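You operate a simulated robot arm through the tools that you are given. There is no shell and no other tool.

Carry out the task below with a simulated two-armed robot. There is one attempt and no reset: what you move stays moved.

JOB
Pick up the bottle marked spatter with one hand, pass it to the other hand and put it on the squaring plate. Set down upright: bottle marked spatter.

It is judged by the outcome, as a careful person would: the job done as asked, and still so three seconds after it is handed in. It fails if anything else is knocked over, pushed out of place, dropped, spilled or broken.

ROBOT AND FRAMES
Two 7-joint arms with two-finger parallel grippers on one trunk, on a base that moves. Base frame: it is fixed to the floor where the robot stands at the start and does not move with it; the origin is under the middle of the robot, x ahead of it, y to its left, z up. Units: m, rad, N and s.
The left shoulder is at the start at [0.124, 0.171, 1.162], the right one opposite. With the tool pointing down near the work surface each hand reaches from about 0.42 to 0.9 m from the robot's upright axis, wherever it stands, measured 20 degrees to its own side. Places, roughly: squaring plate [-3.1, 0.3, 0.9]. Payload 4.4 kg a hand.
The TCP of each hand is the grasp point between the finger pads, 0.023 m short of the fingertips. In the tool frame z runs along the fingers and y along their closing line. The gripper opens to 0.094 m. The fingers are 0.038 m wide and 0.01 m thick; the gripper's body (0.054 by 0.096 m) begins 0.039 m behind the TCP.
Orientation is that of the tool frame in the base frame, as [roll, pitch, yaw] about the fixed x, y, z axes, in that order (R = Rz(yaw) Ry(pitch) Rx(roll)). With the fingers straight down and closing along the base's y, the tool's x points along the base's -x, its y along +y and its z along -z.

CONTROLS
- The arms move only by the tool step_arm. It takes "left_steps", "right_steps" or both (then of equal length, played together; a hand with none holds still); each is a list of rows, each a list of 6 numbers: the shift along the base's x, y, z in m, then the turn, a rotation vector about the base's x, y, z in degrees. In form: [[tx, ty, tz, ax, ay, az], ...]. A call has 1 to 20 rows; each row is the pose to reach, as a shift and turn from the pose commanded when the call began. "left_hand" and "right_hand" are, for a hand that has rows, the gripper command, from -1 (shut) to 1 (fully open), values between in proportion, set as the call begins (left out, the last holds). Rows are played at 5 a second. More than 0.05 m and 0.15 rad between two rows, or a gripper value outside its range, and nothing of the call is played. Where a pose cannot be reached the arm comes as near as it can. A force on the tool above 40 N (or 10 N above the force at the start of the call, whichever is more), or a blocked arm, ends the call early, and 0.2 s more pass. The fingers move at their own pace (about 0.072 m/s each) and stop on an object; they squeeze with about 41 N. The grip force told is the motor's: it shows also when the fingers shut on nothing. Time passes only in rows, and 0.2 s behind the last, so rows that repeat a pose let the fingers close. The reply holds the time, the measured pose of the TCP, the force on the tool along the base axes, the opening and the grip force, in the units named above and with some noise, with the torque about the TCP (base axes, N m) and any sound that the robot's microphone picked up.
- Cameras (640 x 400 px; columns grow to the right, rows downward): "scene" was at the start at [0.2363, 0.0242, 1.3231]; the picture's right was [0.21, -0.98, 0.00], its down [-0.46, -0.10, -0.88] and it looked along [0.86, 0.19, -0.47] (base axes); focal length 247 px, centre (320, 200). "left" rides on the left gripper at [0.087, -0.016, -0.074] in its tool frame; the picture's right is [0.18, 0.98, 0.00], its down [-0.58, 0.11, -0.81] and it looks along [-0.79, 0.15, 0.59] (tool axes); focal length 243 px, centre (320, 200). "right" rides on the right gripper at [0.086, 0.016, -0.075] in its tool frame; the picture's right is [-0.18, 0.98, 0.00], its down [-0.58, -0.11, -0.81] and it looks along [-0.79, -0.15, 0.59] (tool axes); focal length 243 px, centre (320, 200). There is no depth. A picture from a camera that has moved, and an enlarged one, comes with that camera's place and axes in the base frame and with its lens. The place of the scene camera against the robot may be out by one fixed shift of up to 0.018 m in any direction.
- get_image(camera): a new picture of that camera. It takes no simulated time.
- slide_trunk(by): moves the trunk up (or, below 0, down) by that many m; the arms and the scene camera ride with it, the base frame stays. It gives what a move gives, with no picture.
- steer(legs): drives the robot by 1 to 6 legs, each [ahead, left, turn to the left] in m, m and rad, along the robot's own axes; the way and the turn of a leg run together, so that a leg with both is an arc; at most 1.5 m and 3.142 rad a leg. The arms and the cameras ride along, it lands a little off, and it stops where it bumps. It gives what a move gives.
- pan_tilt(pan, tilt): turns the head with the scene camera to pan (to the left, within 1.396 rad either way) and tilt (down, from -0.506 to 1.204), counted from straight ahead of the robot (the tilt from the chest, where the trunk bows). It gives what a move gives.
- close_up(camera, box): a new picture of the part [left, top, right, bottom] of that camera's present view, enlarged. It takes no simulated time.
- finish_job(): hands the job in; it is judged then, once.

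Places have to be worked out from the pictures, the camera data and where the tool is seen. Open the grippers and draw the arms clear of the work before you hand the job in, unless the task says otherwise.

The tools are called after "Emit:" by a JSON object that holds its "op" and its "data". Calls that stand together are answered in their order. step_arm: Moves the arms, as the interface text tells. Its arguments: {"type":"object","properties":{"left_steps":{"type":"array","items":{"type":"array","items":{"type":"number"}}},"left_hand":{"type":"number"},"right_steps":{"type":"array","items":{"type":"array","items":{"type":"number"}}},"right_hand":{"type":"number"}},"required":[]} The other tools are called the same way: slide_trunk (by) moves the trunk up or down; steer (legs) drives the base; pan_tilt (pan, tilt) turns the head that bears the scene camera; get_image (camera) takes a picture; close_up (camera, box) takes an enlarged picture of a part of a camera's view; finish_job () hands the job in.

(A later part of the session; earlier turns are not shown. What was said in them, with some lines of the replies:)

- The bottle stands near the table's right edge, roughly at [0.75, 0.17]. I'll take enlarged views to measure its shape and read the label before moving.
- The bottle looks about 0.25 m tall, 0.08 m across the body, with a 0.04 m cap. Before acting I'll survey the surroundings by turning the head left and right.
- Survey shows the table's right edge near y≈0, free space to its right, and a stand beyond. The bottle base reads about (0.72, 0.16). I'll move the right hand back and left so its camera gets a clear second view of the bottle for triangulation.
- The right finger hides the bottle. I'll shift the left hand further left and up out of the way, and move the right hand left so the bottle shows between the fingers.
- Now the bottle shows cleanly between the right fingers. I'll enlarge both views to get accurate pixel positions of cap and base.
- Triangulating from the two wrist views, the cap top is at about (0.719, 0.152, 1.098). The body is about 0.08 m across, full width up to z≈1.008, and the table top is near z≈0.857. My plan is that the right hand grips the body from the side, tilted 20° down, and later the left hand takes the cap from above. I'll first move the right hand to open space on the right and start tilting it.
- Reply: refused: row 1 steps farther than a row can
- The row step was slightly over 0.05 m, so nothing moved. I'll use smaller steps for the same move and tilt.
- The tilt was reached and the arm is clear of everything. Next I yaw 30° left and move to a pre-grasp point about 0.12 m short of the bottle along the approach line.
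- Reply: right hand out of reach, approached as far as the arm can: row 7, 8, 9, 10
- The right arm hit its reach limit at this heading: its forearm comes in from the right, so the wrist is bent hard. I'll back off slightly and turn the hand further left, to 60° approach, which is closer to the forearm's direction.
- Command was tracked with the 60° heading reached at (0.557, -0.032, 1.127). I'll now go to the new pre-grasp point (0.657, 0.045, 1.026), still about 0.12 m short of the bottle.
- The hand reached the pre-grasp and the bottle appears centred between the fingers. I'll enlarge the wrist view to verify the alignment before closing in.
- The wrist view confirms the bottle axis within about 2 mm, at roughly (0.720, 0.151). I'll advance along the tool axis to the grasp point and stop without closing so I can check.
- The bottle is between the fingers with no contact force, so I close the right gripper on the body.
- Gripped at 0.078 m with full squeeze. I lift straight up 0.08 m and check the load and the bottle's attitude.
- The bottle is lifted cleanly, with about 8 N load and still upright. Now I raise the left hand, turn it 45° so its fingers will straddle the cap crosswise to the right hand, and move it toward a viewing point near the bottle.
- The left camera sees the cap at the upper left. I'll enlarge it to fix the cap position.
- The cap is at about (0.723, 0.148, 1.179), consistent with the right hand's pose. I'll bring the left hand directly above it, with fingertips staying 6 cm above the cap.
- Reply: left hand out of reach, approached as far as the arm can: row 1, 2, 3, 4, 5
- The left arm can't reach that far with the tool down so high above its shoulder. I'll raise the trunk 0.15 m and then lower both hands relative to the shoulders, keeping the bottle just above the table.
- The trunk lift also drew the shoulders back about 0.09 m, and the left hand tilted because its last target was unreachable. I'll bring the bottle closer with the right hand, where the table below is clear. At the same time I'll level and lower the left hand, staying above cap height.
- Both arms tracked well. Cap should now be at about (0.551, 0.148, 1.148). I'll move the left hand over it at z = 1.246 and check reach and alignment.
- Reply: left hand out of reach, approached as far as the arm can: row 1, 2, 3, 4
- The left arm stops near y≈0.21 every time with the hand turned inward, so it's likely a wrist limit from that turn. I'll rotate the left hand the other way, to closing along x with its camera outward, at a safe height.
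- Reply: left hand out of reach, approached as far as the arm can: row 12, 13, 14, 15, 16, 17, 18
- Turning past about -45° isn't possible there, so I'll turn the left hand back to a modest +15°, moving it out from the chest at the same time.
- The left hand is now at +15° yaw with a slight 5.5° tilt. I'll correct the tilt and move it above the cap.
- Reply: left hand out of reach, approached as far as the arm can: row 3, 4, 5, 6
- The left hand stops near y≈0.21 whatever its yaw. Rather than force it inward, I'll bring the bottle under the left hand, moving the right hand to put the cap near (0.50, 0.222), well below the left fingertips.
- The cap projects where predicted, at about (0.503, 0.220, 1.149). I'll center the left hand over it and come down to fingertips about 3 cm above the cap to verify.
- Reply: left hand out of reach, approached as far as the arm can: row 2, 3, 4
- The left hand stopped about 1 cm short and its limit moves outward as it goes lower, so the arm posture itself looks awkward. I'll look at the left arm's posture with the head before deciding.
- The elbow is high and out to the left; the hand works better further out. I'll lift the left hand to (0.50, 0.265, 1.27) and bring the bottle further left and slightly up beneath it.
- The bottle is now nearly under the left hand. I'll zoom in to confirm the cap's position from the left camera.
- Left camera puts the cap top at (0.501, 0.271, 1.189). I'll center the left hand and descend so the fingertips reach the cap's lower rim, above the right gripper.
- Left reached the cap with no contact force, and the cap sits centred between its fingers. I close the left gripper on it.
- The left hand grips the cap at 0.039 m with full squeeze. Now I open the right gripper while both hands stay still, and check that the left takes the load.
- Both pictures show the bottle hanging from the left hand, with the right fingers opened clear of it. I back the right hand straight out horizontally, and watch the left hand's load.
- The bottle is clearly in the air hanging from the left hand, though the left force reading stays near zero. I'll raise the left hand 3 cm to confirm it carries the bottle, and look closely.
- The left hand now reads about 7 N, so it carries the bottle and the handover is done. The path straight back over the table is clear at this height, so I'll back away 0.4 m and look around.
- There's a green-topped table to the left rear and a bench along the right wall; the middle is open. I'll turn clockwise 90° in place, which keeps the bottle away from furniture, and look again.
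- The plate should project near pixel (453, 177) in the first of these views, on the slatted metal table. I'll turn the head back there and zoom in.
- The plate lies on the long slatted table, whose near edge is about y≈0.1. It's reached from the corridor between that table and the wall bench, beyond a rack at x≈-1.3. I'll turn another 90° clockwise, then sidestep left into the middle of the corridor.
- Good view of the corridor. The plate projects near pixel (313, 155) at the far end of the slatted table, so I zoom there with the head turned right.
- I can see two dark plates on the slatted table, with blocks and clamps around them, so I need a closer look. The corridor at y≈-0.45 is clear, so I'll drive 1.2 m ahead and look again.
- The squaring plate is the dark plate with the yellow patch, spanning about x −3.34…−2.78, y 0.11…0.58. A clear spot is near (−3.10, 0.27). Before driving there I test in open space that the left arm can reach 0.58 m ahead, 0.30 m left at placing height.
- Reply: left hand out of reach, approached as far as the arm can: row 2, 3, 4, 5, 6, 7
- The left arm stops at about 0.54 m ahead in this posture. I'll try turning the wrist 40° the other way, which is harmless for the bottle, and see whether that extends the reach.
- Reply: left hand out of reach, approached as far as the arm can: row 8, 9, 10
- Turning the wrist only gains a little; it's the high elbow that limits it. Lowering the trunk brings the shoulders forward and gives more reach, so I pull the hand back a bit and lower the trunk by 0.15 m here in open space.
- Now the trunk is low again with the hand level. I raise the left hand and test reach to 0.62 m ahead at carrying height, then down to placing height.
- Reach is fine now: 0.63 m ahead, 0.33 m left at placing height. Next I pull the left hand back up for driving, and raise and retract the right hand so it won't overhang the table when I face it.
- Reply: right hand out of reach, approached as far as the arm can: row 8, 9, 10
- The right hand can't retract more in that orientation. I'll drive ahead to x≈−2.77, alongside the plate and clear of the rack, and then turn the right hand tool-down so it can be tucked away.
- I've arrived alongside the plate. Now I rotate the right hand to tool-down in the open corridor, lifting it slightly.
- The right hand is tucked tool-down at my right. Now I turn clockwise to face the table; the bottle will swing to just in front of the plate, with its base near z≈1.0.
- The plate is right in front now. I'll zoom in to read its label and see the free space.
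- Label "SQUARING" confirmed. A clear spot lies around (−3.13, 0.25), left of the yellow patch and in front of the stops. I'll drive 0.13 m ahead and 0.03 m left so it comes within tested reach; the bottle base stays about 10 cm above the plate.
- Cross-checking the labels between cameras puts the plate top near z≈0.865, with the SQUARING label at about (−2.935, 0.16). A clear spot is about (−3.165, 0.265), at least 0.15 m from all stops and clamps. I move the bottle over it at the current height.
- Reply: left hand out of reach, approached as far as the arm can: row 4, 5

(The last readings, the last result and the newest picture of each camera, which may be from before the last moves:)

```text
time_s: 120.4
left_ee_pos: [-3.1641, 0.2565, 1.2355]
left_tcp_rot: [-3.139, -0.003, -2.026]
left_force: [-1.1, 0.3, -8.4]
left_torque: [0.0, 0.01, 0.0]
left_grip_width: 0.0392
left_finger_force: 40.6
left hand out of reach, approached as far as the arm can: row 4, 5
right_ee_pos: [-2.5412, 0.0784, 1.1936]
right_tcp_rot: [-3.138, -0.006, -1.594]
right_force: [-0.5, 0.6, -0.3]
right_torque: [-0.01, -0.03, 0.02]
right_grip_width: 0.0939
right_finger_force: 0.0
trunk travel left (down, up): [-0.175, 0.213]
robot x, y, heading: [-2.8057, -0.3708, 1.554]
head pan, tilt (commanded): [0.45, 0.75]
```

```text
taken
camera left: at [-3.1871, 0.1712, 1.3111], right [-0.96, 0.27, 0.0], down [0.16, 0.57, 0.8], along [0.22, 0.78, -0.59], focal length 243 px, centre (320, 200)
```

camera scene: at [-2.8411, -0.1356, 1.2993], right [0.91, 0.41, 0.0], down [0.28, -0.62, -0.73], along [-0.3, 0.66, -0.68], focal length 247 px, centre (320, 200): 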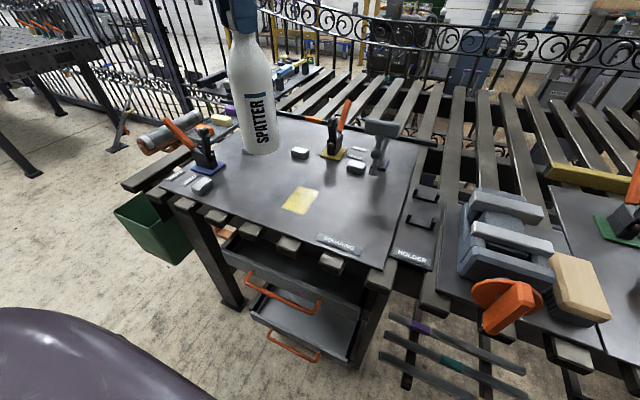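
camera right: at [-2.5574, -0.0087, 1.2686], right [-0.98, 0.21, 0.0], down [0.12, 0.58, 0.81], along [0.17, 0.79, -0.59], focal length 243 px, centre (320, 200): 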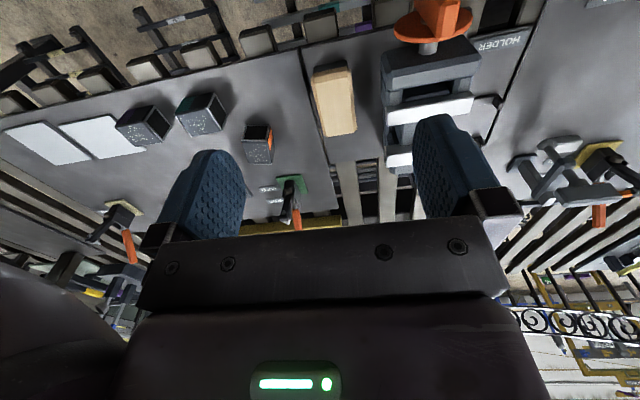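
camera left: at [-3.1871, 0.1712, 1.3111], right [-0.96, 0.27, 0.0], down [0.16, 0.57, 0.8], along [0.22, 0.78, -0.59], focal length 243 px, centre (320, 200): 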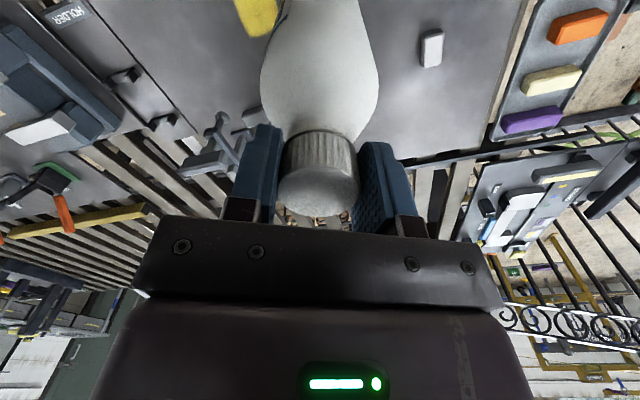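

The left arm is right at its reach edge here. I'll drive 4 cm closer, where the base still has about 12 cm to the table, and then bring the hand back by the same amount to have reach margin.

Emit:
{"op": "steer", "data": {"legs": [[0.04, 0, 0]]}}

Emit:
{"op": "step_arm", "data": {"left_steps": [[0, -0.015, 0, 0, 0, 0], [0, -0.03, 0, 0, 0, 0], [0, -0.03, 0, 0, 0, 0]]}}

Emit:
{"op": "get_image", "data": {"camera": "scene"}}

Emit:
{"op": "get_image", "data": {"camera": "left"}}

```text
time_s: 121.3
left_ee_pos: [-3.159, 0.2952, 1.2377]
left_tcp_rot: [3.141, 0.0, -2.029]
left_force: [1.0, 0.2, -7.8]
left_torque: [-0.01, 0.02, 0.0]
left_grip_width: 0.0392
left_finger_force: 40.7
right_ee_pos: [-2.5384, 0.1172, 1.1957]
right_tcp_rot: [-3.141, -0.001, -1.595]
right_force: [-0.2, 0.6, -0.1]
right_torque: [-0.03, -0.01, 0.0]
right_grip_width: 0.094
right_finger_force: 0.1
trunk travel left (down, up): [-0.175, 0.213]
robot x, y, heading: [-2.8029, -0.3308, 1.542]
head pan, tilt (commanded): [0.45, 0.75]
```

```text
time_s: 122.1
left_ee_pos: [-3.1584, 0.2653, 1.2367]
left_tcp_rot: [3.141, 0.0, -2.028]
left_force: [0.6, 0.3, -7.2]
left_torque: [0.0, 0.05, 0.03]
left_grip_width: 0.0392
left_finger_force: 41.2
right_ee_pos: [-2.5376, 0.1168, 1.1946]
right_tcp_rot: [3.14, -0.002, -1.596]
right_force: [-0.1, -0.8, 0.3]
right_torque: [-0.03, 0.02, -0.01]
right_grip_width: 0.0939
right_finger_force: 0.0
trunk travel left (down, up): [-0.175, 0.213]
robot x, y, heading: [-2.8019, -0.3312, 1.547]
head pan, tilt (commanded): [0.45, 0.75]
```

```text
taken
camera scene: at [-2.8381, -0.0979, 1.3], right [0.91, 0.41, 0.0], down [0.28, -0.62, -0.73], along [-0.3, 0.67, -0.68], focal length 247 px, centre (320, 200)
```

scene: 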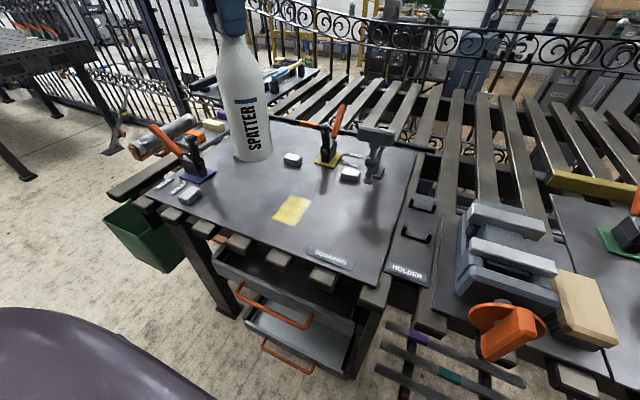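

```text
taken
camera left: at [-3.1828, 0.1795, 1.3131], right [-0.96, 0.27, 0.0], down [0.16, 0.57, 0.81], along [0.22, 0.78, -0.59], focal length 243 px, centre (320, 200)
```

left: 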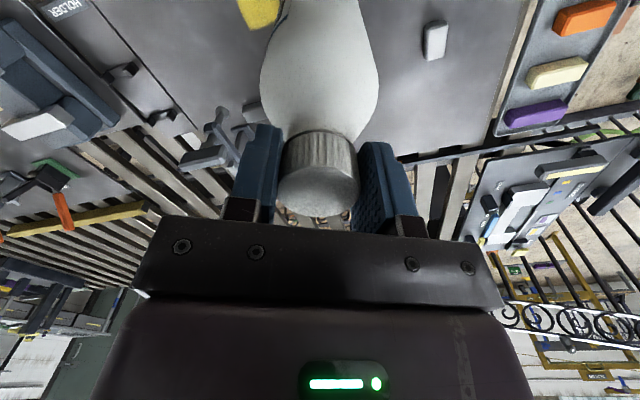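

The landing spot projects onto clear grey plate, about 7 cm from the yellow patch and well clear of the stops. I descend to a base height about 1.5 cm above the expected plate surface.

Emit:
{"op": "step_arm", "data": {"left_steps": [[0, 0, -0.025, 0, 0, 0], [0, 0, -0.05, 0, 0, 0], [0, 0, -0.075, 0, 0, 0], [0, 0, -0.1, 0, 0, 0], [0, 0, -0.115, 0, 0, 0], [0, 0, -0.115, 0, 0, 0]]}}

Emit:
{"op": "get_image", "data": {"camera": "scene"}}

Emit:
{"op": "close_up", "data": {"camera": "scene", "box": [170, 60, 370, 240]}}

```text
time_s: 123.5
left_ee_pos: [-3.1601, 0.2628, 1.1236]
left_tcp_rot: [3.141, -0.001, -2.027]
left_force: [-0.2, -0.8, -6.8]
left_torque: [-0.02, 0.01, 0.0]
left_grip_width: 0.0392
left_finger_force: 41.0
right_ee_pos: [-2.5382, 0.1163, 1.1955]
right_tcp_rot: [3.14, -0.002, -1.595]
right_force: [0.3, 0.5, 0.1]
right_torque: [-0.01, -0.01, -0.01]
right_grip_width: 0.0941
right_finger_force: 0.0
trunk travel left (down, up): [-0.175, 0.213]
robot x, y, heading: [-2.8018, -0.3332, 1.543]
head pan, tilt (commanded): [0.45, 0.75]
```

```text
taken
camera scene: at [-2.8382, -0.0982, 1.3001], right [0.91, 0.41, 0.0], down [0.28, -0.62, -0.73], along [-0.3, 0.67, -0.68], focal length 247 px, centre (320, 200)
```

scene: 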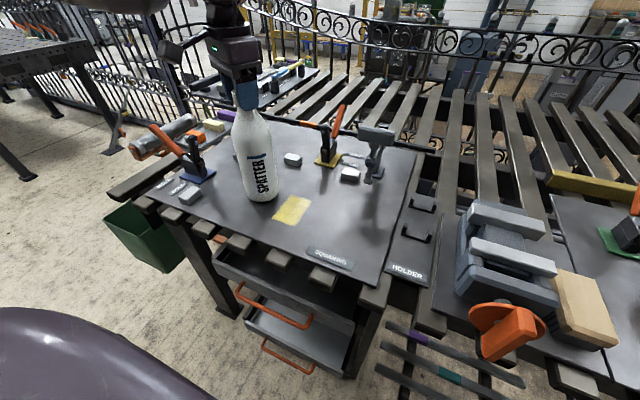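

```text
2.22 times, centred on (270, 150) of scene
camera zoom: at [-2.8382, -0.0982, 1.3001], right [0.91, 0.41, 0.0], down [0.28, -0.62, -0.73], along [-0.3, 0.67, -0.68], focal length 549 px, centre (431, 311)
```

zoom: 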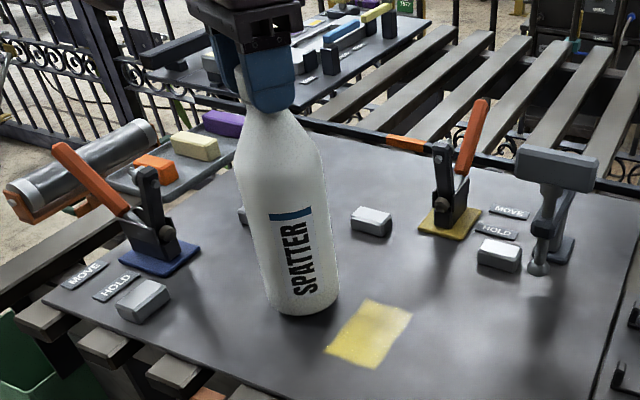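

Still in the air (full weight on the hand) and just above the plate in a clear spot. I now descend in 3 mm steps, watching for the weight to come off.

Emit:
{"op": "step_arm", "data": {"left_steps": [[0, 0, -0.003, 0, 0, 0], [0, 0, -0.006, 0, 0, 0], [0, 0, -0.009, 0, 0, 0], [0, 0, -0.009, 0, 0, 0]]}}

```text
time_s: 124.5
left_ee_pos: [-3.1597, 0.2638, 1.1134]
left_tcp_rot: [-3.141, -0.001, -2.029]
left_force: [-0.9, -0.1, -8.0]
left_torque: [-0.06, -0.04, 0.04]
left_grip_width: 0.0392
left_finger_force: 41.5
right_ee_pos: [-2.5383, 0.116, 1.1943]
right_tcp_rot: [3.142, -0.001, -1.594]
right_force: [0.3, -0.4, 0.1]
right_torque: [-0.01, 0.02, 0.02]
right_grip_width: 0.0942
right_finger_force: 0.1
trunk travel left (down, up): [-0.175, 0.213]
robot x, y, heading: [-2.7997, -0.3328, 1.549]
head pan, tilt (commanded): [0.45, 0.75]
```

No contact yet at z = 1.113. I continue down in small steps.

Emit:
{"op": "step_arm", "data": {"left_steps": [[0, 0, -0.003, 0, 0, 0], [0, 0, -0.006, 0, 0, 0], [0, 0, -0.006, 0, 0, 0]]}}

Emit:
{"op": "close_up", "data": {"camera": "scene", "box": [220, 140, 320, 220]}}

```text
time_s: 125.3
left_ee_pos: [-3.1603, 0.2619, 1.1135]
left_tcp_rot: [3.14, 0.009, -2.028]
left_force: [-7.2, -0.2, 26.8]
left_torque: [-0.54, 0.55, -0.05]
left_grip_width: 0.0391
left_finger_force: 41.5
right_ee_pos: [-2.5355, 0.1143, 1.1968]
right_tcp_rot: [3.141, 0.003, -1.595]
right_force: [-1.2, 0.1, 0.1]
right_torque: [0.0, -0.02, 0.02]
right_grip_width: 0.0939
right_finger_force: 0.1
trunk travel left (down, up): [-0.175, 0.213]
robot x, y, heading: [-2.8035, -0.3319, 1.551]
head pan, tilt (commanded): [0.45, 0.75]
```

```text
5.00 times, centred on (270, 180) of scene
camera zoom: at [-2.8375, -0.101, 1.3013], right [0.91, 0.41, 0.0], down [0.28, -0.62, -0.73], along [-0.3, 0.67, -0.68], focal length 1236 px, centre (570, 300)
```

zoom: 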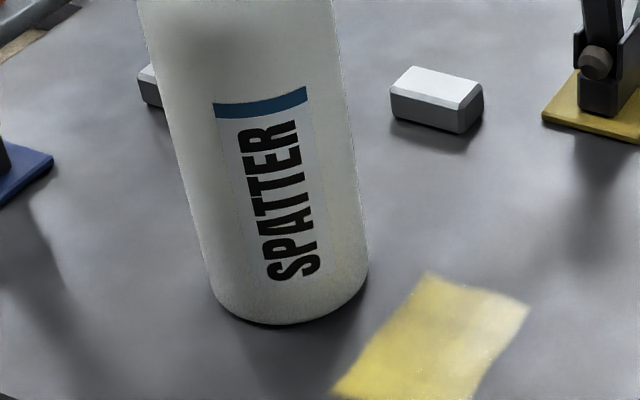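

Contact: the weight is off and the hand now presses with about 27 N. I ease up 4 mm so the bottle just rests on the plate before letting go.

Emit:
{"op": "step_arm", "data": {"left_steps": [[0, 0, 0.002, 0, 0, 0], [0, 0, 0.0038, 0, 0, 0], [0, 0, 0.0038, 0, 0, 0]]}}

```text
time_s: 126.1
left_ee_pos: [-3.159, 0.2633, 1.1137]
left_tcp_rot: [3.139, 0.003, -2.029]
left_force: [-3.5, 5.3, 19.8]
left_torque: [1.27, 0.0, 0.12]
left_grip_width: 0.0391
left_finger_force: 40.5
right_ee_pos: [-2.5369, 0.1158, 1.1947]
right_tcp_rot: [3.14, 0.002, -1.595]
right_force: [0.8, 0.7, -0.7]
right_torque: [-0.01, -0.01, -0.03]
right_grip_width: 0.0938
right_finger_force: 0.1
trunk travel left (down, up): [-0.175, 0.213]
robot x, y, heading: [-2.7993, -0.3305, 1.542]
head pan, tilt (commanded): [0.45, 0.75]
```

Still about 20 N pressing; I ease up another 2 mm.

Emit:
{"op": "step_arm", "data": {"left_steps": [[0, 0, 0.001, 0, 0, 0], [0, 0, 0.002, 0, 0, 0], [0, 0, 0.002, 0, 0, 0]]}}

Emit:
{"op": "close_up", "data": {"camera": "scene", "box": [200, 60, 340, 220]}}

```text
time_s: 126.9
left_ee_pos: [-3.1603, 0.2644, 1.1118]
left_tcp_rot: [3.142, -0.003, -2.029]
left_force: [0.1, 3.0, 5.1]
left_torque: [0.89, -0.4, 0.09]
left_grip_width: 0.0393
left_finger_force: 40.8
right_ee_pos: [-2.5375, 0.1146, 1.1942]
right_tcp_rot: [-3.141, -0.001, -1.595]
right_force: [0.2, 0.5, 0.0]
right_torque: [-0.01, 0.01, -0.01]
right_grip_width: 0.0941
right_finger_force: 0.1
trunk travel left (down, up): [-0.175, 0.213]
robot x, y, heading: [-2.8022, -0.3321, 1.546]
head pan, tilt (commanded): [0.45, 0.75]
```

```text
2.50 times, centred on (270, 140) of scene
camera zoom: at [-2.8376, -0.0985, 1.3], right [0.91, 0.41, 0.0], down [0.28, -0.62, -0.73], along [-0.3, 0.67, -0.68], focal length 618 px, centre (445, 350)
```

zoom: 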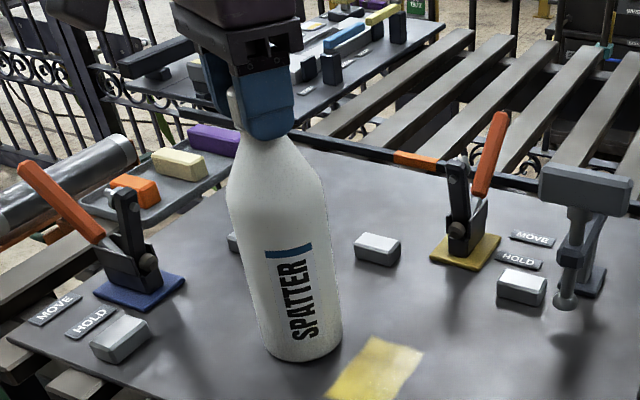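

Nearly unloaded now at about 5 N. One more half-millimetre up, then I open the left gripper.

Emit:
{"op": "step_arm", "data": {"left_steps": [[0, 0.0003, 0.0006, 0, 0, 0], [0, 0.0003, 0.0006, 0, 0, 0]]}}

```text
time_s: 127.5
left_ee_pos: [-3.1603, 0.2641, 1.1133]
left_tcp_rot: [-3.14, -0.004, -2.028]
left_force: [0.7, -0.1, -4.3]
left_torque: [0.0, -0.32, -0.04]
left_grip_width: 0.0392
left_finger_force: 41.4
right_ee_pos: [-2.5381, 0.1165, 1.1942]
right_tcp_rot: [3.14, -0.002, -1.596]
right_force: [-1.1, -0.2, -0.4]
right_torque: [-0.01, 0.01, -0.01]
right_grip_width: 0.094
right_finger_force: 0.1
trunk travel left (down, up): [-0.175, 0.213]
robot x, y, heading: [-2.7993, -0.3334, 1.549]
head pan, tilt (commanded): [0.45, 0.75]
```

Force is −4.3 N, so the bottle rests lightly on the plate with almost no side load. I open the left gripper now.

Emit:
{"op": "step_arm", "data": {"left_steps": [[0, 0, 0, 0, 0, 0], [0, 0, 0, 0, 0, 0], [0, 0, 0, 0, 0, 0], [0, 0, 0, 0, 0, 0]], "left_hand": 1}}

Emit:
{"op": "get_image", "data": {"camera": "left"}}

Emit:
{"op": "close_up", "data": {"camera": "scene", "box": [200, 60, 340, 220]}}

```text
time_s: 128.5
left_ee_pos: [-3.1598, 0.2647, 1.1162]
left_tcp_rot: [3.14, 0.0, -2.027]
left_force: [-0.5, -0.6, 0.2]
left_torque: [-0.02, 0.02, 0.01]
left_grip_width: 0.0941
left_finger_force: 0.1
right_ee_pos: [-2.5378, 0.116, 1.1947]
right_tcp_rot: [3.141, -0.002, -1.597]
right_force: [-0.1, -0.7, -0.2]
right_torque: [-0.03, 0.02, -0.01]
right_grip_width: 0.0937
right_finger_force: 0.1
trunk travel left (down, up): [-0.175, 0.213]
robot x, y, heading: [-2.8052, -0.3305, 1.548]
head pan, tilt (commanded): [0.45, 0.75]
```

```text
taken
camera left: at [-3.1834, 0.1785, 1.1907], right [-0.96, 0.27, 0.0], down [0.16, 0.57, 0.81], along [0.22, 0.78, -0.59], focal length 243 px, centre (320, 200)
```

left: 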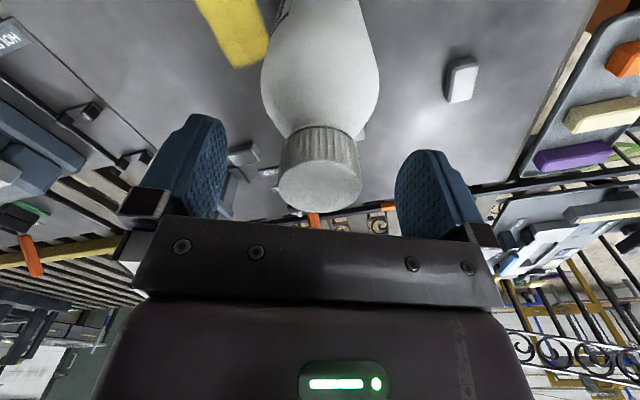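

```text
2.50 times, centred on (270, 140) of scene
camera zoom: at [-2.8378, -0.0986, 1.3002], right [0.91, 0.41, 0.0], down [0.28, -0.62, -0.73], along [-0.3, 0.67, -0.68], focal length 618 px, centre (445, 350)
```

zoom: 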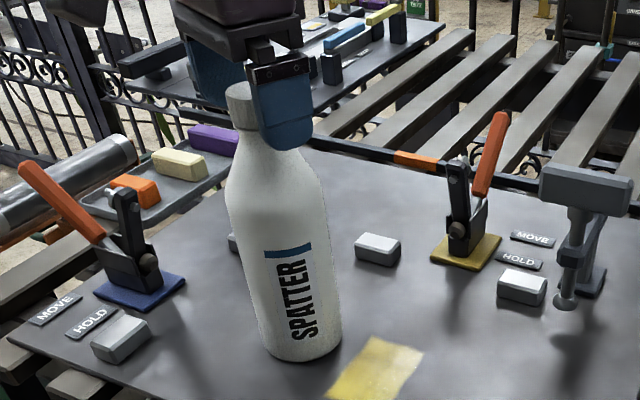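

The bottle stands on its own and both fingers are clear of the cap. I raise the left hand straight up.

Emit:
{"op": "step_arm", "data": {"left_steps": [[0, 0, 0.02, 0, 0, 0], [0, 0, 0.045, 0, 0, 0], [0, 0, 0.07, 0, 0, 0], [0, 0, 0.095, 0, 0, 0], [0, 0, 0.11, 0, 0, 0], [0, -0.03, 0.115, 0, 0, 0], [0, -0.06, 0.115, 0, 0, 0], [0, -0.06, 0.115, 0, 0, 0]]}}

Emit:
{"op": "get_image", "data": {"camera": "scene"}}

```text
time_s: 130.3
left_ee_pos: [-3.1603, 0.2029, 1.2297]
left_tcp_rot: [-3.141, -0.001, -2.028]
left_force: [1.1, 0.4, -0.3]
left_torque: [-0.03, 0.01, 0.03]
left_grip_width: 0.0942
left_finger_force: 0.1
right_ee_pos: [-2.5375, 0.1154, 1.1947]
right_tcp_rot: [3.141, -0.002, -1.595]
right_force: [-0.2, 0.0, -1.2]
right_torque: [0.01, -0.02, -0.03]
right_grip_width: 0.094
right_finger_force: 0.1
trunk travel left (down, up): [-0.175, 0.213]
robot x, y, heading: [-2.8003, -0.3327, 1.549]
head pan, tilt (commanded): [0.45, 0.75]
```

```text
taken
camera scene: at [-2.8377, -0.0981, 1.3], right [0.91, 0.41, 0.0], down [0.28, -0.62, -0.73], along [-0.3, 0.67, -0.68], focal length 247 px, centre (320, 200)
```

scene: 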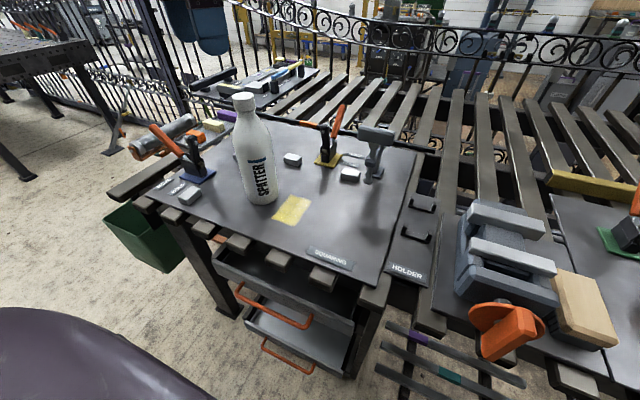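

The bottle stands upright on the squaring plate and nothing else has moved. I back the robot away 0.3 m to draw both arms clear of the table, then check once more.

Emit:
{"op": "steer", "data": {"legs": [[-0.3, 0, 0]]}}

Emit:
{"op": "get_image", "data": {"camera": "scene"}}

Emit:
{"op": "close_up", "data": {"camera": "scene", "box": [180, 30, 420, 220]}}

```text
time_s: 132.3
left_ee_pos: [-3.1615, -0.0889, 1.2299]
left_tcp_rot: [-3.141, 0.0, -2.041]
left_force: [0.4, -0.6, 0.9]
left_torque: [0.03, 0.01, 0.0]
left_grip_width: 0.0939
left_finger_force: 0.0
right_ee_pos: [-2.541, -0.1832, 1.1949]
right_tcp_rot: [-3.141, -0.002, -1.605]
right_force: [1.6, -0.5, -0.9]
right_torque: [0.0, 0.01, 0.0]
right_grip_width: 0.0942
right_finger_force: 0.1
trunk travel left (down, up): [-0.175, 0.213]
robot x, y, heading: [-2.8092, -0.6265, 1.535]
head pan, tilt (commanded): [0.45, 0.75]
```

```text
taken
camera scene: at [-2.8439, -0.3945, 1.3002], right [0.92, 0.4, 0.0], down [0.28, -0.62, -0.73], along [-0.29, 0.67, -0.68], focal length 247 px, centre (320, 200)
```

scene: 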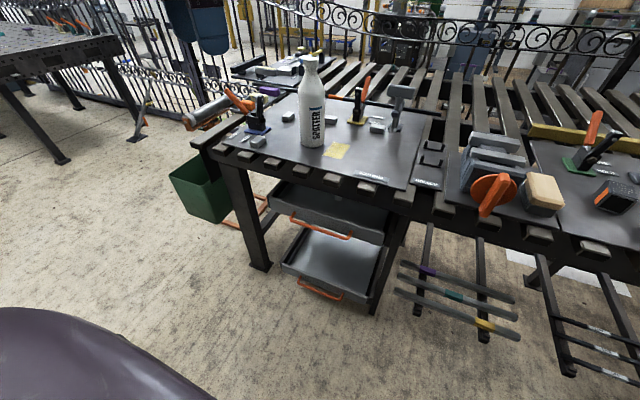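

```text
2.11 times, centred on (300, 125) of scene
camera zoom: at [-2.8439, -0.3945, 1.3002], right [0.92, 0.4, 0.0], down [0.28, -0.62, -0.73], along [-0.29, 0.67, -0.68], focal length 520 px, centre (362, 358)
```

zoom: 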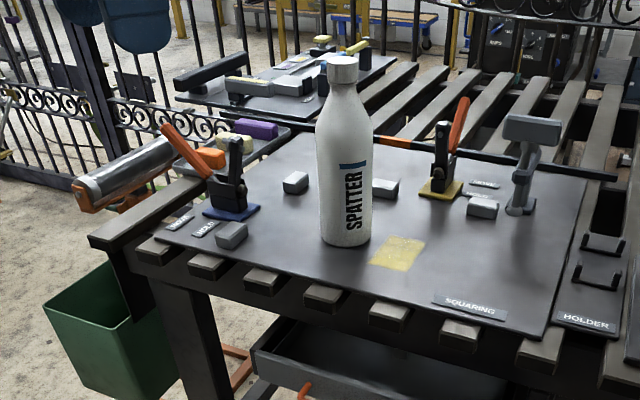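

The spatter bottle stands upright on the plate labelled SQUARING. Both grippers are open, the arms are clear, and the surrounding items look unmoved, so I hand the job in.

Emit:
{"op": "finish_job", "data": {}}

```text
The job is handed in.
```

The spatter bottle is standing upright on the squaring plate, and the job is handed in. The result of the judging has not come back.

- **Pick-up:** The right hand gripped the bottle by its body and lifted it off the table.
- **Handover:** The left hand took the bottle by the cap, and the right hand let go only after that grip was tight.
- **Placement:** The bottle is at about (−3.16, 0.26), in a clear area of the plate labelled SQUARING. I set it down until the plate took part of its weight, then opened the left gripper.

In the last pictures the bottle was upright and the clamps and stops around it looked unmoved. Both grippers are open, and I backed the robot 0.3 m away from the table before handing in.
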